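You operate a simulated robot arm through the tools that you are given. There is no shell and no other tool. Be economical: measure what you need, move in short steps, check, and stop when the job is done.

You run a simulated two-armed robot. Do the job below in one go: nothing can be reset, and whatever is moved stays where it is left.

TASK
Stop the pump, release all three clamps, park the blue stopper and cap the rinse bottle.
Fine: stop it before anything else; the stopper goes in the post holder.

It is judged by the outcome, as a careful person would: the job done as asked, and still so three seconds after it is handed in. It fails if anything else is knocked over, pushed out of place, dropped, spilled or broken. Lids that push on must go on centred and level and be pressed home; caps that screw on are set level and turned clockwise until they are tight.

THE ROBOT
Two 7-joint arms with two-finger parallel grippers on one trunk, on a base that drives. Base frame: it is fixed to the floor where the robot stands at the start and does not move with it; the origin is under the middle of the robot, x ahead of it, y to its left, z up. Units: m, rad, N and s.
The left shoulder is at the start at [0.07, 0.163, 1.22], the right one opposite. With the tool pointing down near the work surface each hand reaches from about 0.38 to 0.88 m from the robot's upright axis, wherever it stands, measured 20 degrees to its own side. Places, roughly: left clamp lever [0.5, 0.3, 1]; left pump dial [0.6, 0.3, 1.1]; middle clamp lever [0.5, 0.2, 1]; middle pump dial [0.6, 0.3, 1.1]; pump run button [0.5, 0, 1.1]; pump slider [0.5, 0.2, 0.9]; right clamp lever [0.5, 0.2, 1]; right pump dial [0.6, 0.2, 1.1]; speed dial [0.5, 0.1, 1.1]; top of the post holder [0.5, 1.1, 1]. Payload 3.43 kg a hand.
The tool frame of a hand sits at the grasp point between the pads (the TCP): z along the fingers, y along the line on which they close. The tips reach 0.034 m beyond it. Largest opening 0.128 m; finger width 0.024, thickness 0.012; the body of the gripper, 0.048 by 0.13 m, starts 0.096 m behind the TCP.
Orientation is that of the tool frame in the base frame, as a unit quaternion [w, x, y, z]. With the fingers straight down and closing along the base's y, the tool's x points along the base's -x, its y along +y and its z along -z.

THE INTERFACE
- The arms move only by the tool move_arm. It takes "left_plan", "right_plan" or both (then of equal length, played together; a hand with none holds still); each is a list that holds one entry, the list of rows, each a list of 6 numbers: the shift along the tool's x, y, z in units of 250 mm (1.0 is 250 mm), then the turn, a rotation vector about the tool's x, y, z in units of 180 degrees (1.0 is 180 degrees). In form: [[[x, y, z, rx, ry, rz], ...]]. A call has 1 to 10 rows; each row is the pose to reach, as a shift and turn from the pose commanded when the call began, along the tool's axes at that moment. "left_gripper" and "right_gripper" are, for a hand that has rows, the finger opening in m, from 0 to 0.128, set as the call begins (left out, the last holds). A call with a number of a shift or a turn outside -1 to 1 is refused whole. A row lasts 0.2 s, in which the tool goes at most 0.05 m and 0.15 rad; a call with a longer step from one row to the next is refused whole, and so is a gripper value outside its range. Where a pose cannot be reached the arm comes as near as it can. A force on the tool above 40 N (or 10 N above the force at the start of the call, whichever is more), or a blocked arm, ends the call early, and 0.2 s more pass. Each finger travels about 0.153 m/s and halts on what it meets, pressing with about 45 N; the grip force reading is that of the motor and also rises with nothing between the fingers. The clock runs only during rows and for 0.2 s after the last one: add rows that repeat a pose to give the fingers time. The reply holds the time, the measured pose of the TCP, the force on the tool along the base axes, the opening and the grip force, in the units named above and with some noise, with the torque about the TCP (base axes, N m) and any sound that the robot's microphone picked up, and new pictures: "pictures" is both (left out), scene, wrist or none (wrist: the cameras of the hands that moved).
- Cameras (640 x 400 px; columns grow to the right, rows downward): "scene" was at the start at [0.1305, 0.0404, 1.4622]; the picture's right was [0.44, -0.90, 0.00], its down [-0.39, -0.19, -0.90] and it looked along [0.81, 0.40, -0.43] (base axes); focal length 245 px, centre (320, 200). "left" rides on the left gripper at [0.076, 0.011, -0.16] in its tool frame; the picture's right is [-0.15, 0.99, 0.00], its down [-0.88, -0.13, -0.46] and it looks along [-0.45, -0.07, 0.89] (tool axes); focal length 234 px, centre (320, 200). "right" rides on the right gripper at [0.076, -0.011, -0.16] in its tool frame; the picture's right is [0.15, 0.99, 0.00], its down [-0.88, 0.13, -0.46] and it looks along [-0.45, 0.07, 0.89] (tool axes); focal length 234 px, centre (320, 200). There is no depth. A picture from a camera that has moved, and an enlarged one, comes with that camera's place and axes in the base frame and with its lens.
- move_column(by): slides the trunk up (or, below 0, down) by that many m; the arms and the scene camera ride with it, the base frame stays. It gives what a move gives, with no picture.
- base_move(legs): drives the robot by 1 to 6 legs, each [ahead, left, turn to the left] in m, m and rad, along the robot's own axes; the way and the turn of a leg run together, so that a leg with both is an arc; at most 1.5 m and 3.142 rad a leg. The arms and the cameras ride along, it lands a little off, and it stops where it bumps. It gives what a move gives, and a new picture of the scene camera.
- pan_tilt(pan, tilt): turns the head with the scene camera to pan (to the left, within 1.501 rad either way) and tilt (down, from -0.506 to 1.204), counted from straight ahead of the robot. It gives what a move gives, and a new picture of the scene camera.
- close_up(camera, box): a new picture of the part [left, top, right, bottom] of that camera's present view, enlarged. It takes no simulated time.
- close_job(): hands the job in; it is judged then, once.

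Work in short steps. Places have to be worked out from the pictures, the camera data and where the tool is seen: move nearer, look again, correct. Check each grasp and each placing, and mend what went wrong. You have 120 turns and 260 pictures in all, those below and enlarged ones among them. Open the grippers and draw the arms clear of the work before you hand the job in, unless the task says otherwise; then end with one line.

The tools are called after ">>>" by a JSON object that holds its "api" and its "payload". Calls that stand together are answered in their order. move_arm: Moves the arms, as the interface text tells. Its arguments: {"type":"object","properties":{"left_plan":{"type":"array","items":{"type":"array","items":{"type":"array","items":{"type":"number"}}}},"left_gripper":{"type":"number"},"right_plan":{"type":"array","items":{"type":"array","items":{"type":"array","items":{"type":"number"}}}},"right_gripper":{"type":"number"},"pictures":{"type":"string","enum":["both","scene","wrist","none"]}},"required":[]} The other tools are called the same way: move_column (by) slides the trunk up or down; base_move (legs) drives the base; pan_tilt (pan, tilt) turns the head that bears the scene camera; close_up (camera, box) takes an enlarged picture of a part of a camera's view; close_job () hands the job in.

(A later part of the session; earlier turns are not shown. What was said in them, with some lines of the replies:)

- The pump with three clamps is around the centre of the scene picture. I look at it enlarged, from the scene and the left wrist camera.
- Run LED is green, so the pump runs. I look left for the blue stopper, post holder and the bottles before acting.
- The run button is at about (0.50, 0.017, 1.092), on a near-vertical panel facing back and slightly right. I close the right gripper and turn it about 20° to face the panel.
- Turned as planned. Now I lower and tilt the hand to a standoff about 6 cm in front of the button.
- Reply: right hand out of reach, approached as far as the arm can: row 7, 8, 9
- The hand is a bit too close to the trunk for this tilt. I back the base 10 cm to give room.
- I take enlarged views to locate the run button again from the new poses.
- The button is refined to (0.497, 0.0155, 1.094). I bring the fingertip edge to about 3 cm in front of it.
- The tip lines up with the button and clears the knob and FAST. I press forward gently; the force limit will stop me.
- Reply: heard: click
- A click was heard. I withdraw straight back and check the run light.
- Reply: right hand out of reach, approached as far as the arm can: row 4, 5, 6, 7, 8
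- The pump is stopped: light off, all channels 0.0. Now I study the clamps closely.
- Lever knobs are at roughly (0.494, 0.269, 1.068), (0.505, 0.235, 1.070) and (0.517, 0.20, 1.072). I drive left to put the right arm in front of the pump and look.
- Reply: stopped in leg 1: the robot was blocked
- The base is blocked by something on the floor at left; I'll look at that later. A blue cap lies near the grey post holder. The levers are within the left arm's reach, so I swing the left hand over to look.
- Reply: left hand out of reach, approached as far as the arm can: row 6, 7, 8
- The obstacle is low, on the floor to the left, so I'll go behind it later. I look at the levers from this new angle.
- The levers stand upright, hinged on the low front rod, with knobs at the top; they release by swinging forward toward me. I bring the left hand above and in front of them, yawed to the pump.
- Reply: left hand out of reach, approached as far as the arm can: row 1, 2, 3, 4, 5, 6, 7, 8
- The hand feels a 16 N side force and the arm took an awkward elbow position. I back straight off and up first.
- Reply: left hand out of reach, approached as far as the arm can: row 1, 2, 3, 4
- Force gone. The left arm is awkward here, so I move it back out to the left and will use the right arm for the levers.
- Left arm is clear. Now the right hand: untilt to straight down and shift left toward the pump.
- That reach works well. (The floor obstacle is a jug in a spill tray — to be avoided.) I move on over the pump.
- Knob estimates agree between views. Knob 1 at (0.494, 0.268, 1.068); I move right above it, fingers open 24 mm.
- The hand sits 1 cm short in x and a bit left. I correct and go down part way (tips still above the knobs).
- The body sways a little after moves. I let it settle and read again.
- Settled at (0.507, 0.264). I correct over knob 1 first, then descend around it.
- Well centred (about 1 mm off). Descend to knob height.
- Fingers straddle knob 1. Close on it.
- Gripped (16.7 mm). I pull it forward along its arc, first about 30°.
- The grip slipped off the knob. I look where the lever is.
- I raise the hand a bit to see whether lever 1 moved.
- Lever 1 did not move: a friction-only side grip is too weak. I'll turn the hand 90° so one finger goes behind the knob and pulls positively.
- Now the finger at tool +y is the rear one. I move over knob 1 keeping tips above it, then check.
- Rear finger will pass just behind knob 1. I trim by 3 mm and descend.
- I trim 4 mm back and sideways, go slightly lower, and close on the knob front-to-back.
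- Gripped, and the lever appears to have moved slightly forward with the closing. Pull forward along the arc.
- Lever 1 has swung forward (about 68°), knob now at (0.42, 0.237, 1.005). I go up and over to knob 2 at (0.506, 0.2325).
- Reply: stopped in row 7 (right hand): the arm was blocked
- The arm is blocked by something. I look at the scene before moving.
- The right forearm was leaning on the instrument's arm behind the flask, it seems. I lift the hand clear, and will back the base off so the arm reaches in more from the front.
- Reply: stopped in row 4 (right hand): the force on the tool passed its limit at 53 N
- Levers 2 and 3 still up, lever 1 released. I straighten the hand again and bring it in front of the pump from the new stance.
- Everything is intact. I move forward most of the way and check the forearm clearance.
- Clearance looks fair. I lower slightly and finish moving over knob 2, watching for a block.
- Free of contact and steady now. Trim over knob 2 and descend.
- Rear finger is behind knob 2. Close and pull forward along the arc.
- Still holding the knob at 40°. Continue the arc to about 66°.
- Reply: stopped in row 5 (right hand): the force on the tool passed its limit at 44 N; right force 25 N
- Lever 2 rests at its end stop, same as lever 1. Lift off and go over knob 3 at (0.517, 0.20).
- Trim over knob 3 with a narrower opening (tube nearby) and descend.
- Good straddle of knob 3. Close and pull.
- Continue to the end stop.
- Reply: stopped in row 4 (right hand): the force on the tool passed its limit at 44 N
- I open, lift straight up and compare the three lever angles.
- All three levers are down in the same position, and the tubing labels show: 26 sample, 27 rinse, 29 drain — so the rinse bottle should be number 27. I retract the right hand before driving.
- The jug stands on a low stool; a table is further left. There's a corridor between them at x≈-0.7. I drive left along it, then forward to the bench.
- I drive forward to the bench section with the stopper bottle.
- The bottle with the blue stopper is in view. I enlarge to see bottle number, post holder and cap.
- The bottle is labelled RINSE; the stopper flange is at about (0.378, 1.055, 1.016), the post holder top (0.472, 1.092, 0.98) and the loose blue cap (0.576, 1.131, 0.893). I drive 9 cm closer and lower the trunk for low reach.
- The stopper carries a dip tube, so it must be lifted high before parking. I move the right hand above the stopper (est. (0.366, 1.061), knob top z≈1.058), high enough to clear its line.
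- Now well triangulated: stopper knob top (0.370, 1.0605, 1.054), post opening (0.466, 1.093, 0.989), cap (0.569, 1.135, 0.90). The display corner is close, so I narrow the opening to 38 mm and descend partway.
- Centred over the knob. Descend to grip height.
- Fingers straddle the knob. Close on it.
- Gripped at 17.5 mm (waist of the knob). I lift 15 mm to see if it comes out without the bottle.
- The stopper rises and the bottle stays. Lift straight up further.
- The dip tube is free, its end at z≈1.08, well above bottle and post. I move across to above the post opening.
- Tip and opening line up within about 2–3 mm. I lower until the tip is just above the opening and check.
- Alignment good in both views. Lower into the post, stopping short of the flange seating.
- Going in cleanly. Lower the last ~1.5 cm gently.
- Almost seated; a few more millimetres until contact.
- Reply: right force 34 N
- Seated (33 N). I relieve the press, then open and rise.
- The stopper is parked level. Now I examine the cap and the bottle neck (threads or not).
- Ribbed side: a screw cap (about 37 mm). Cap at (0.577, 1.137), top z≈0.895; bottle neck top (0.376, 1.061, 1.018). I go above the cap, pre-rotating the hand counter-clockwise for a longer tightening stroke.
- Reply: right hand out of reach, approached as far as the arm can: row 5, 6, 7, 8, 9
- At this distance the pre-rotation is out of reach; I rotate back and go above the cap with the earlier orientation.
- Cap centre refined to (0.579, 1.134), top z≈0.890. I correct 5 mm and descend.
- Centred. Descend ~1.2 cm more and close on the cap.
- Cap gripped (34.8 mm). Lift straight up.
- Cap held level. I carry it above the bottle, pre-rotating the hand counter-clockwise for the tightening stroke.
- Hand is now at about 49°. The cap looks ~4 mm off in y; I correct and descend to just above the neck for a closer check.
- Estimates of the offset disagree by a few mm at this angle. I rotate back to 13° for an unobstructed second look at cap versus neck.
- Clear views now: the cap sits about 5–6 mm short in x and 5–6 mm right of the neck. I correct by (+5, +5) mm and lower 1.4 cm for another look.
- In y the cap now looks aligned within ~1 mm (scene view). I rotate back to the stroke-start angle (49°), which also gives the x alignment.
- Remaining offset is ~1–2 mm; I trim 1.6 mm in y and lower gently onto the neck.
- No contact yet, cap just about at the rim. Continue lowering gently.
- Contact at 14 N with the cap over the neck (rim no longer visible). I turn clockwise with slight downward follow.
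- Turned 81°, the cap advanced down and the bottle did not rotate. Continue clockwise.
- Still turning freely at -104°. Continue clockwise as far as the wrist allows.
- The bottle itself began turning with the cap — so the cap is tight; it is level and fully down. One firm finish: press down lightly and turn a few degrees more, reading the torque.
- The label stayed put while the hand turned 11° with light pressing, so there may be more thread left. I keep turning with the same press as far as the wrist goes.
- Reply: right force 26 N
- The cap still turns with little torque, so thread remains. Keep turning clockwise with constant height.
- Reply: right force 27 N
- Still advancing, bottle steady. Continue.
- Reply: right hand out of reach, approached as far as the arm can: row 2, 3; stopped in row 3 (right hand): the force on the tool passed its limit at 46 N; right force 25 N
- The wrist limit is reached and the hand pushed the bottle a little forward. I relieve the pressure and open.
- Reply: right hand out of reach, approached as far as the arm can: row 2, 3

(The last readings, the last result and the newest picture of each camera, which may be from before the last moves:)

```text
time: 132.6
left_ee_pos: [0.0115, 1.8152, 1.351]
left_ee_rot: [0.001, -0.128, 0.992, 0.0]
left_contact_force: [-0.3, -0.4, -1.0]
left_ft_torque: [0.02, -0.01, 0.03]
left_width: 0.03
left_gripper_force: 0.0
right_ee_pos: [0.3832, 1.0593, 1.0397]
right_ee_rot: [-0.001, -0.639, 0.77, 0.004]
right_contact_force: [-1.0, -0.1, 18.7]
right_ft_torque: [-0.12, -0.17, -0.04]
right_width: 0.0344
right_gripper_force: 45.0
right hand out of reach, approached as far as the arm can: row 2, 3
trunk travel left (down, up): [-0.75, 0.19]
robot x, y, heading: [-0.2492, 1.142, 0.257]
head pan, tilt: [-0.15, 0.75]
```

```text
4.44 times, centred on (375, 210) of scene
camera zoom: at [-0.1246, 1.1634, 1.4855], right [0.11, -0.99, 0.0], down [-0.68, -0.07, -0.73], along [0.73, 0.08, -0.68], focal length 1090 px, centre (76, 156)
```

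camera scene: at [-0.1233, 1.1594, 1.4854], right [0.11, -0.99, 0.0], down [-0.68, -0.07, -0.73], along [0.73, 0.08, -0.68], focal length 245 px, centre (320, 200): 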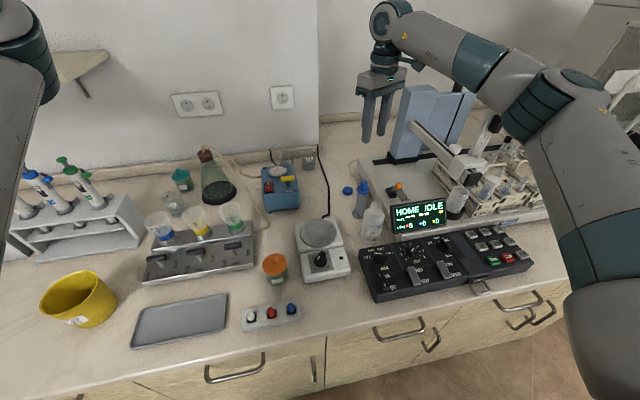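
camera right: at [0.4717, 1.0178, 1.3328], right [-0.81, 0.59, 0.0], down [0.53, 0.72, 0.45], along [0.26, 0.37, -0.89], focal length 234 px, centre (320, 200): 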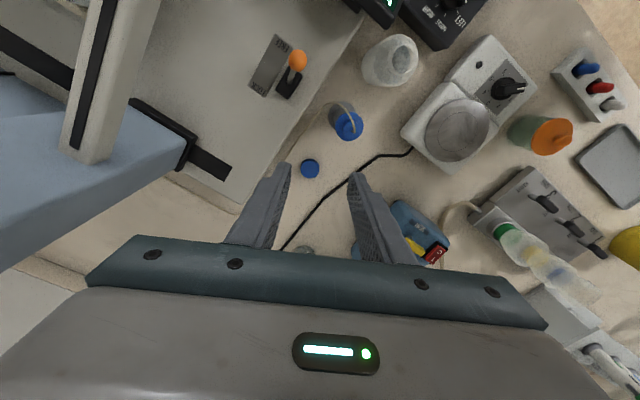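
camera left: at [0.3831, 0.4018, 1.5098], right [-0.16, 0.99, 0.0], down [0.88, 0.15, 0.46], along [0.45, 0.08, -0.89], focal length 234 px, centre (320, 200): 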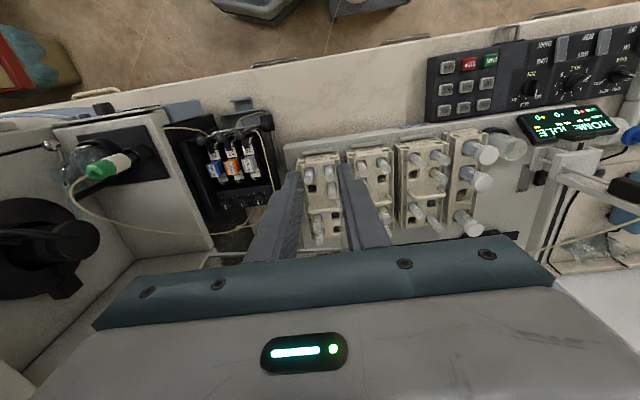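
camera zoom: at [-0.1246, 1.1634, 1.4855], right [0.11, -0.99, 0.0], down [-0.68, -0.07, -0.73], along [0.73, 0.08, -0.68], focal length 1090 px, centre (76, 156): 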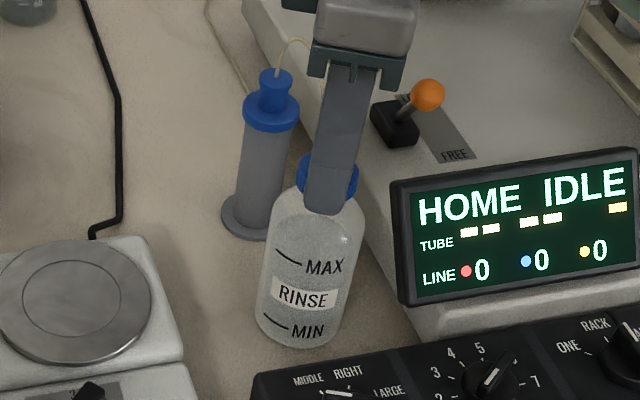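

Bottle is upright. Open and lift clear to inspect the cap.

>>> {"api": "move_arm", "payload": {"right_plan": [[[0, 0, 0, 0, 0, 0], [0, 0, 0, 0, 0, 0], [0, 0, -0.06, 0, 0, 0], [0, 0, -0.2, 0, 0, 0], [0, 0, -0.35, 0, 0, 0], [0, 0, -0.35, 0, 0, 0]]], "right_gripper": 0.05, "pictures": "none"}}

>>> {"api": "close_up", "payload": {"camera": "scene", "box": [335, 165, 415, 255]}}

>>> {"api": "close_up", "payload": {"camera": "right", "box": [240, 80, 400, 200]}}

```text
time: 134.0
left_ee_pos: [0.015, 1.8152, 1.3502]
left_ee_rot: [-0.002, -0.128, 0.992, 0.0]
left_contact_force: [0.1, -0.6, -0.3]
left_ft_torque: [0.02, -0.01, -0.03]
left_width: 0.03
left_gripper_force: 0.0
right_ee_pos: [0.4018, 1.0502, 1.1246]
right_ee_rot: [-0.002, -0.639, 0.769, 0.004]
right_contact_force: [-0.7, 0.5, 0.1]
right_ft_torque: [-0.01, 0.02, -0.01]
right_width: 0.0503
right_gripper_force: 0.2
right hand out of reach, approached as far as the arm can: row 3, 4, 5, 6
trunk travel left (down, up): [-0.75, 0.19]
robot x, y, heading: [-0.2534, 1.1391, 0.257]
head pan, tilt: [-0.15, 0.75]
```

```text
4.44 times, centred on (375, 210) of scene
camera zoom: at [-0.1214, 1.1629, 1.4851], right [0.11, -0.99, 0.0], down [-0.68, -0.07, -0.73], along [0.73, 0.08, -0.68], focal length 1090 px, centre (76, 156)
```

zoom: 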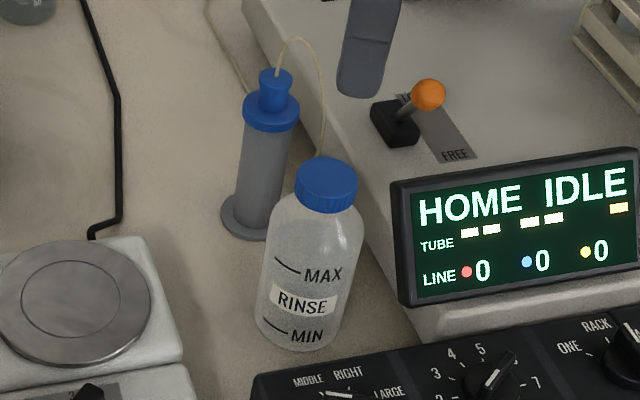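

```text
3.33 times, centred on (320, 140) of right
camera zoom: at [0.3991, 0.9737, 1.283], right [-1.0, 0.04, 0.01], down [0.04, 0.89, 0.46], along [0.01, 0.46, -0.89], focal length 781 px, centre (320, 400)
```

zoom: 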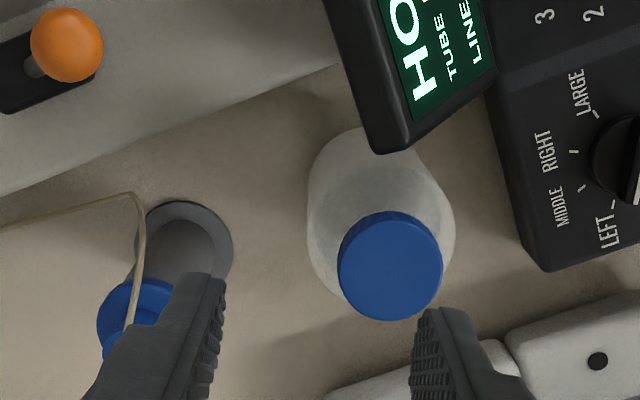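

The cap sits level and fully down. To be sure it is tight, I rewind the wrist and take another clockwise turn on it.

>>> {"api": "move_arm", "payload": {"right_plan": [[[-0.004, 0.02, 0, 0, 0, -0.045], [-0.008, 0.04, 0, 0, 0, -0.09], [-0.012, 0.07, 0, 0, 0, -0.135], [-0.016, 0.09, 0, 0, 0, -0.18], [-0.021, 0.114, 0, 0, 0, -0.225], [-0.021, 0.114, 0, 0, 0, -0.27], [-0.021, 0.114, 0, 0, 0, -0.315], [-0.021, 0.114, 0, 0, 0, -0.36], [-0.021, 0.114, 0, 0, 0, -0.405], [-0.021, 0.114, 0, 0, 0, -0.45]]], "pictures": "none"}}

>>> {"api": "move_arm", "payload": {"right_plan": [[[0, 0, 0, 0, 0, -0.045], [0, 0, 0, 0, 0, -0.09], [0, 0, 0, 0, 0, -0.135], [0, 0, 0, 0, 0, -0.18], [0, 0, 0, 0, 0, -0.225], [0, 0, 0, 0, 0, -0.27], [0, 0, 0, 0, 0, -0.315], [0, 0, 0, 0, 0, -0.36], [0, 0, 0, 0, 0, -0.405], [0, 0, 0, 0, 0, -0.45]]], "pictures": "none"}}

>>> {"api": "close_up", "payload": {"camera": "right", "box": [240, 80, 400, 200]}}

```text
time: 136.2
left_ee_pos: [0.0149, 1.8142, 1.3509]
left_ee_rot: [0.0, -0.129, 0.992, 0.001]
left_contact_force: [-0.4, 0.1, 0.3]
left_ft_torque: [-0.02, 0.03, -0.01]
left_width: 0.0301
left_gripper_force: 0.0
right_ee_pos: [0.3728, 1.0635, 1.1239]
right_ee_rot: [-0.001, 0.985, -0.171, -0.003]
right_contact_force: [0.3, 0.5, 0.0]
right_ft_torque: [0.0, 0.01, -0.01]
right_width: 0.0499
right_gripper_force: 0.1
trunk travel left (down, up): [-0.75, 0.19]
robot x, y, heading: [-0.2503, 1.1397, 0.257]
head pan, tilt: [-0.15, 0.75]
```

```text
time: 138.4
left_ee_pos: [0.015, 1.8148, 1.3494]
left_ee_rot: [-0.001, -0.127, 0.992, 0.001]
left_contact_force: [-0.2, 0.6, -0.3]
left_ft_torque: [-0.01, 0.0, 0.0]
left_width: 0.03
left_gripper_force: 0.0
right_ee_pos: [0.3735, 1.0638, 1.1241]
right_ee_rot: [-0.003, 0.861, 0.509, -0.003]
right_contact_force: [0.4, -0.4, 0.9]
right_ft_torque: [0.03, 0.01, 0.01]
right_width: 0.0496
right_gripper_force: 0.1
trunk travel left (down, up): [-0.75, 0.19]
robot x, y, heading: [-0.2518, 1.1399, 0.258]
head pan, tilt: [-0.15, 0.75]
```

```text
3.33 times, centred on (320, 140) of right
camera zoom: at [0.4008, 1.1342, 1.2838], right [0.94, -0.35, -0.01], down [-0.31, -0.84, 0.46], along [-0.16, -0.43, -0.89], focal length 781 px, centre (320, 400)
```

zoom: 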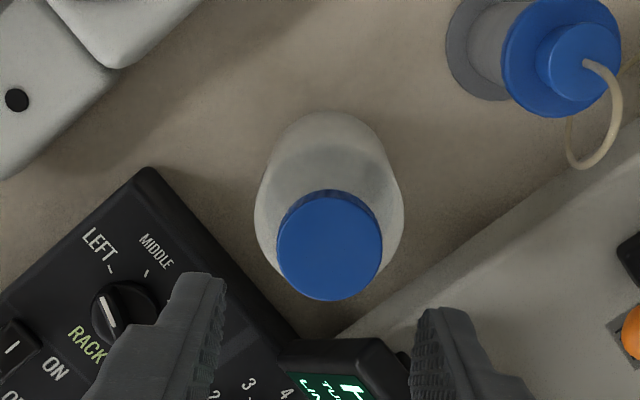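

Above the cap again at -119°. Trim, descend and regrip the cap.

>>> {"api": "move_arm", "payload": {"right_plan": [[[-0.004, 0.016, 0, 0, 0, 0], [-0.004, 0.016, 0.1, 0, 0, 0], [-0.004, 0.016, 0.2, 0, 0, 0], [-0.004, 0.016, 0.28, 0, 0, 0], [-0.004, 0.016, 0.33, 0, 0, 0], [-0.004, 0.016, 0.33, 0, 0, 0]]], "right_gripper": 0.05, "pictures": "none"}}

>>> {"api": "close_up", "payload": {"camera": "right", "box": [240, 80, 400, 200]}}

```text
time: 139.8
left_ee_pos: [0.0143, 1.815, 1.3481]
left_ee_rot: [-0.001, -0.128, 0.992, 0.001]
left_contact_force: [0.6, -0.1, 0.0]
left_ft_torque: [-0.02, 0.0, 0.01]
left_width: 0.03
left_gripper_force: 0.0
right_ee_pos: [0.3759, 1.0615, 1.043]
right_ee_rot: [-0.003, 0.861, 0.508, -0.002]
right_contact_force: [0.3, 0.0, -1.3]
right_ft_torque: [-0.01, 0.01, -0.01]
right_width: 0.0501
right_gripper_force: 0.1
trunk travel left (down, up): [-0.75, 0.19]
robot x, y, heading: [-0.249, 1.1403, 0.259]
head pan, tilt: [-0.15, 0.75]
```

```text
3.33 times, centred on (320, 140) of right
camera zoom: at [0.4031, 1.1318, 1.2019], right [0.94, -0.35, -0.01], down [-0.31, -0.83, 0.46], along [-0.17, -0.43, -0.89], focal length 781 px, centre (320, 400)
```

zoom: 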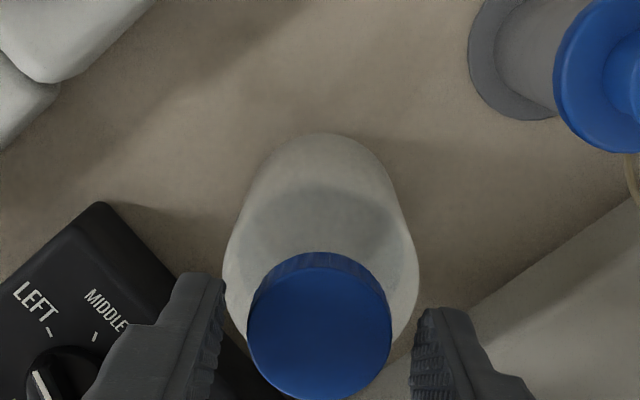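

Well centred. Close on the cap, then turn clockwise with a light press.

>>> {"api": "move_arm", "payload": {"right_plan": [[[0, 0, 0.008, 0, 0, 0], [0, 0, 0.008, 0, 0, 0], [0, 0, 0.008, 0, 0, 0]]], "right_gripper": 0.028, "pictures": "none"}}

>>> {"api": "move_arm", "payload": {"right_plan": [[[0, 0, 0.006, 0, 0, 0], [0, 0, 0.01, 0, 0, 0.03], [0, 0, 0.01, 0, 0, 0.07], [0, 0, 0.01, 0, 0, 0.11], [0, 0, 0.01, 0, 0, 0.15], [0, 0, 0.01, 0, 0, 0.19], [0, 0, 0.01, 0, 0, 0.23]]], "pictures": "none"}}

>>> {"api": "close_up", "payload": {"camera": "scene", "box": [335, 165, 415, 255]}}

```text
time: 140.6
left_ee_pos: [0.0127, 1.8144, 1.3498]
left_ee_rot: [0.0, -0.127, 0.992, 0.0]
left_contact_force: [-0.4, -0.7, -0.2]
left_ft_torque: [-0.04, -0.02, 0.0]
left_width: 0.03
left_gripper_force: 0.1
right_ee_pos: [0.3764, 1.0606, 1.0428]
right_ee_rot: [-0.003, 0.861, 0.509, -0.001]
right_contact_force: [-1.0, 0.0, 10.1]
right_ft_torque: [-0.01, 0.02, 0.05]
right_width: 0.0346
right_gripper_force: 44.9
trunk travel left (down, up): [-0.75, 0.19]
robot x, y, heading: [-0.2487, 1.1369, 0.261]
head pan, tilt: [-0.15, 0.75]
```

```text
time: 142.2
left_ee_pos: [0.0111, 1.8169, 1.3492]
left_ee_rot: [0.001, -0.128, 0.992, 0.0]
left_contact_force: [0.5, -0.2, -0.3]
left_ft_torque: [0.02, 0.0, -0.03]
left_width: 0.0298
left_gripper_force: 0.2
right_ee_pos: [0.3745, 1.0621, 1.0418]
right_ee_rot: [-0.002, 0.985, 0.171, -0.002]
right_contact_force: [3.1, 0.2, 35.3]
right_ft_torque: [0.14, -0.4, 0.0]
right_width: 0.0345
right_gripper_force: 44.9
trunk travel left (down, up): [-0.75, 0.19]
robot x, y, heading: [-0.2506, 1.1449, 0.255]
head pan, tilt: [-0.15, 0.75]
```

```text
4.44 times, centred on (375, 210) of scene
camera zoom: at [-0.1258, 1.1636, 1.4857], right [0.11, -0.99, 0.0], down [-0.68, -0.07, -0.73], along [0.73, 0.08, -0.68], focal length 1090 px, centre (76, 156)
```

zoom: 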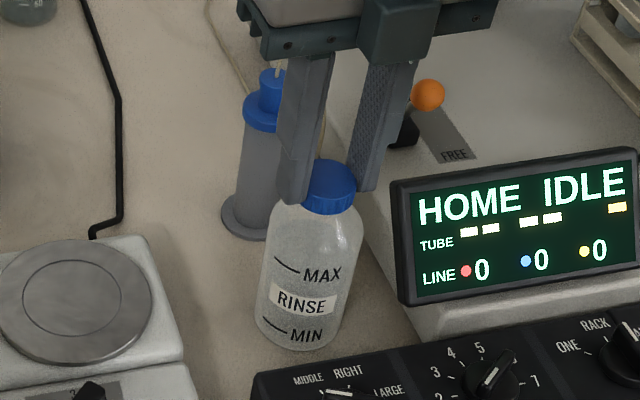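

Bottle still not turning under press. I reduce the press and continue the stroke to see whether the cap locks.

>>> {"api": "move_arm", "payload": {"right_plan": [[[0, 0, -0.005, 0, 0, 0.0], [0, 0, -0.005, 0, 0, 0.045], [0, 0, -0.005, 0, 0, 0.09], [0, 0, -0.005, 0, 0, 0.135], [0, 0, -0.005, 0, 0, 0.18], [0, 0, -0.005, 0, 0, 0.225], [0, 0, -0.005, 0, 0, 0.27], [0, 0, -0.005, 0, 0, 0.315]]], "pictures": "none"}}

>>> {"api": "close_up", "payload": {"camera": "scene", "box": [335, 165, 415, 255]}}

```text
time: 144.0
left_ee_pos: [0.0126, 1.8154, 1.3502]
left_ee_rot: [0.001, -0.128, 0.992, 0.0]
left_contact_force: [0.7, -0.2, -0.2]
left_ft_torque: [0.03, 0.03, 0.02]
left_width: 0.0301
left_gripper_force: 0.0
right_ee_pos: [0.375, 1.0619, 1.0401]
right_ee_rot: [0.0, 0.948, -0.318, -0.003]
right_contact_force: [-1.3, 0.1, 21.3]
right_ft_torque: [0.13, 0.15, 0.3]
right_width: 0.0345
right_gripper_force: 45.0
trunk travel left (down, up): [-0.75, 0.19]
robot x, y, heading: [-0.2506, 1.1437, 0.26]
head pan, tilt: [-0.15, 0.75]
```

```text
4.44 times, centred on (375, 210) of scene
camera zoom: at [-0.125, 1.1635, 1.4855], right [0.11, -0.99, 0.0], down [-0.68, -0.07, -0.73], along [0.73, 0.08, -0.68], focal length 1090 px, centre (76, 156)
```

zoom: 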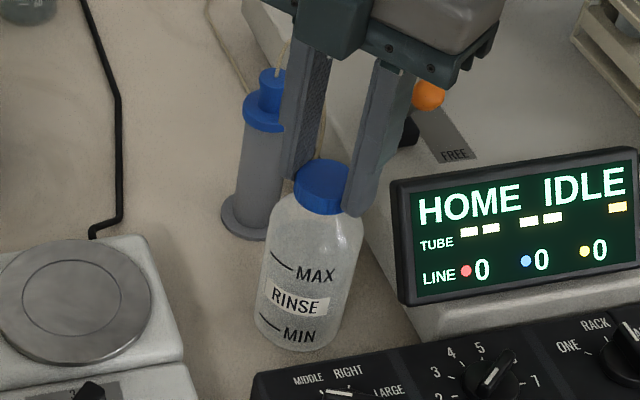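

Now the torque reads 0.3 N·m and the bottle turns with the cap even under a 21 N press: the cap is tight. Release and lift away.

>>> {"api": "move_arm", "payload": {"right_plan": [[[0, 0, -0.01, 0, 0, 0], [0, 0, -0.015, 0, 0, 0]]], "pictures": "none"}}

>>> {"api": "move_arm", "payload": {"right_plan": [[[0, 0, 0, 0, 0, 0], [0, 0, 0, 0, 0, 0], [0, 0, -0.06, 0, 0, 0], [0, 0, -0.2, 0, 0, 0], [0, 0, -0.36, 0, 0, 0], [0, 0, -0.52, 0, 0, 0], [0, 0, -0.68, 0, 0, 0]]], "right_gripper": 0.044, "pictures": "none"}}

>>> {"api": "close_up", "payload": {"camera": "scene", "box": [335, 155, 425, 255]}}

>>> {"api": "close_up", "payload": {"camera": "right", "box": [200, 40, 440, 220]}}

```text
time: 144.6
left_ee_pos: [0.0141, 1.8144, 1.3497]
left_ee_rot: [-0.001, -0.128, 0.992, 0.0]
left_contact_force: [0.6, 0.7, -0.6]
left_ft_torque: [-0.01, -0.02, -0.01]
left_width: 0.0299
left_gripper_force: 0.0
right_ee_pos: [0.3766, 1.0593, 1.0404]
right_ee_rot: [0.002, 0.948, -0.317, -0.003]
right_contact_force: [-1.5, 0.8, -0.8]
right_ft_torque: [0.08, 0.1, 0.01]
right_width: 0.0345
right_gripper_force: 45.0
trunk travel left (down, up): [-0.75, 0.19]
robot x, y, heading: [-0.2531, 1.1419, 0.259]
head pan, tilt: [-0.15, 0.75]
```

```text
time: 146.2
left_ee_pos: [0.0137, 1.8157, 1.3491]
left_ee_rot: [0.001, -0.127, 0.992, 0.0]
left_contact_force: [-0.6, -0.2, 1.1]
left_ft_torque: [0.01, -0.02, 0.0]
left_width: 0.0301
left_gripper_force: 0.0
right_ee_pos: [0.3767, 1.0624, 1.2152]
right_ee_rot: [0.002, 0.948, -0.317, -0.004]
right_contact_force: [-1.0, 0.2, 0.1]
right_ft_torque: [-0.02, -0.04, 0.04]
right_width: 0.0438
right_gripper_force: 0.0
trunk travel left (down, up): [-0.75, 0.19]
robot x, y, heading: [-0.2519, 1.1396, 0.258]
head pan, tilt: [-0.15, 0.75]
```

```text
4.00 times, centred on (380, 205) of scene
camera zoom: at [-0.1232, 1.1638, 1.4852], right [0.11, -0.99, 0.0], down [-0.68, -0.07, -0.73], along [0.73, 0.08, -0.68], focal length 981 px, centre (80, 180)
```

zoom: 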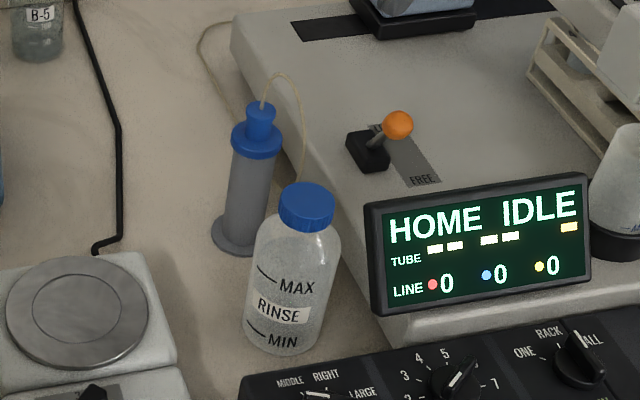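

```text
2.22 times, centred on (320, 130) of right
camera zoom: at [0.4459, 1.0254, 1.3738], right [-0.48, -0.88, 0.0], down [-0.78, 0.43, 0.46], along [-0.41, 0.22, -0.89], focal length 520 px, centre (320, 356)
```

zoom: 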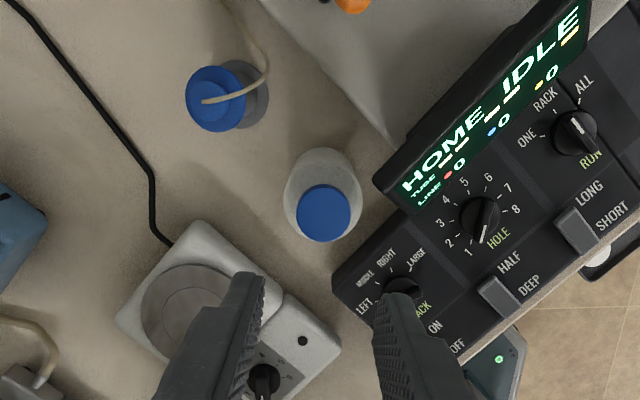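

Cap, stopper and surroundings look right. I draw the right arm back and take a last look toward the pump.

>>> {"api": "move_arm", "payload": {"right_plan": [[[0, 0, -0.15, 0, 0, 0], [-0.08, 0.06, -0.3, 0, 0, 0], [-0.2, 0.15, -0.35, 0, 0, 0], [-0.32, 0.24, -0.4, 0, 0, 0], [-0.44, 0.33, -0.4, 0, 0, 0], [-0.56, 0.42, -0.4, 0, 0, 0]]], "pictures": "none"}}

>>> {"api": "pan_tilt", "payload": {"pan": -0.9, "tilt": 0.45}}

>>> {"api": "close_up", "payload": {"camera": "scene", "box": [200, 100, 440, 280]}}

```text
time: 147.6
left_ee_pos: [0.0132, 1.8152, 1.3495]
left_ee_rot: [0.0, -0.128, 0.992, 0.0]
left_contact_force: [-0.6, 0.3, 0.0]
left_ft_torque: [-0.02, -0.01, 0.02]
left_width: 0.0303
left_gripper_force: 0.1
right_ee_pos: [0.2023, 1.0595, 1.3143]
right_ee_rot: [0.001, 0.948, -0.319, -0.004]
right_contact_force: [0.1, 0.3, 0.0]
right_ft_torque: [-0.02, 0.01, 0.01]
right_width: 0.0438
right_gripper_force: 0.2
trunk travel left (down, up): [-0.75, 0.19]
robot x, y, heading: [-0.2508, 1.1394, 0.256]
head pan, tilt: [-0.15, 0.75]
```

```text
time: 148.7
left_ee_pos: [0.0141, 1.8148, 1.3484]
left_ee_rot: [0.0, -0.128, 0.992, 0.001]
left_contact_force: [-0.7, 0.2, -1.3]
left_ft_torque: [-0.01, 0.02, 0.05]
left_width: 0.0299
left_gripper_force: 0.0
right_ee_pos: [0.2031, 1.0601, 1.3154]
right_ee_rot: [0.0, 0.948, -0.317, -0.004]
right_contact_force: [-0.1, 0.2, 0.5]
right_ft_torque: [-0.03, -0.03, 0.02]
right_width: 0.0439
right_gripper_force: 0.0
trunk travel left (down, up): [-0.75, 0.19]
robot x, y, heading: [-0.2482, 1.1397, 0.26]
head pan, tilt: [-0.901, 0.45]
camera scene: at [-0.131, 1.0991, 1.5117], right [-0.6, -0.8, 0.0], down [-0.35, 0.26, -0.9], along [0.72, -0.54, -0.44], focal length 245 px, centre (320, 200)
```

scene: 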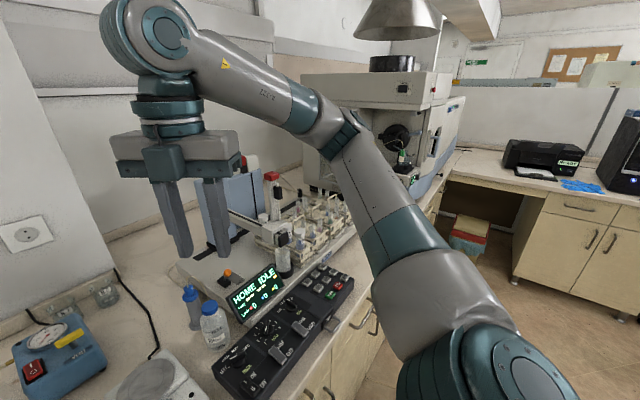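

```text
2.22 times, centred on (320, 190) of scene
camera zoom: at [-0.131, 1.0991, 1.5117], right [-0.6, -0.8, 0.0], down [-0.35, 0.26, -0.9], along [0.72, -0.54, -0.44], focal length 545 px, centre (320, 222)
```

zoom: 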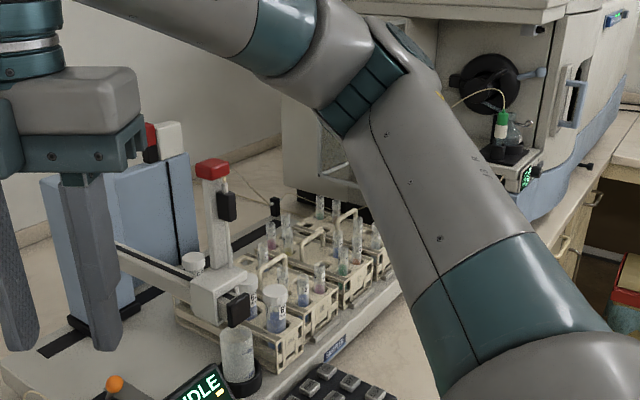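

Everything stands in place, the grippers are open and the arms clear of the work. I hand the job in.

>>> {"api": "close_job", "payload": {}}

```text
The job is handed in.
```

I stopped the pump first, released all three clamps, parked the blue stopper in the post holder and screwed the cap tight on the rinse bottle. While tightening, the rinse bottle turned on the bench and was nudged slightly; it stayed upright in about the same place. The arm also bumped the pump and instrument area a couple of times, and the base bumped the low stool with the jug. In the views I took afterwards nothing was knocked over or spilled; the pump itself was hidden in my last look.
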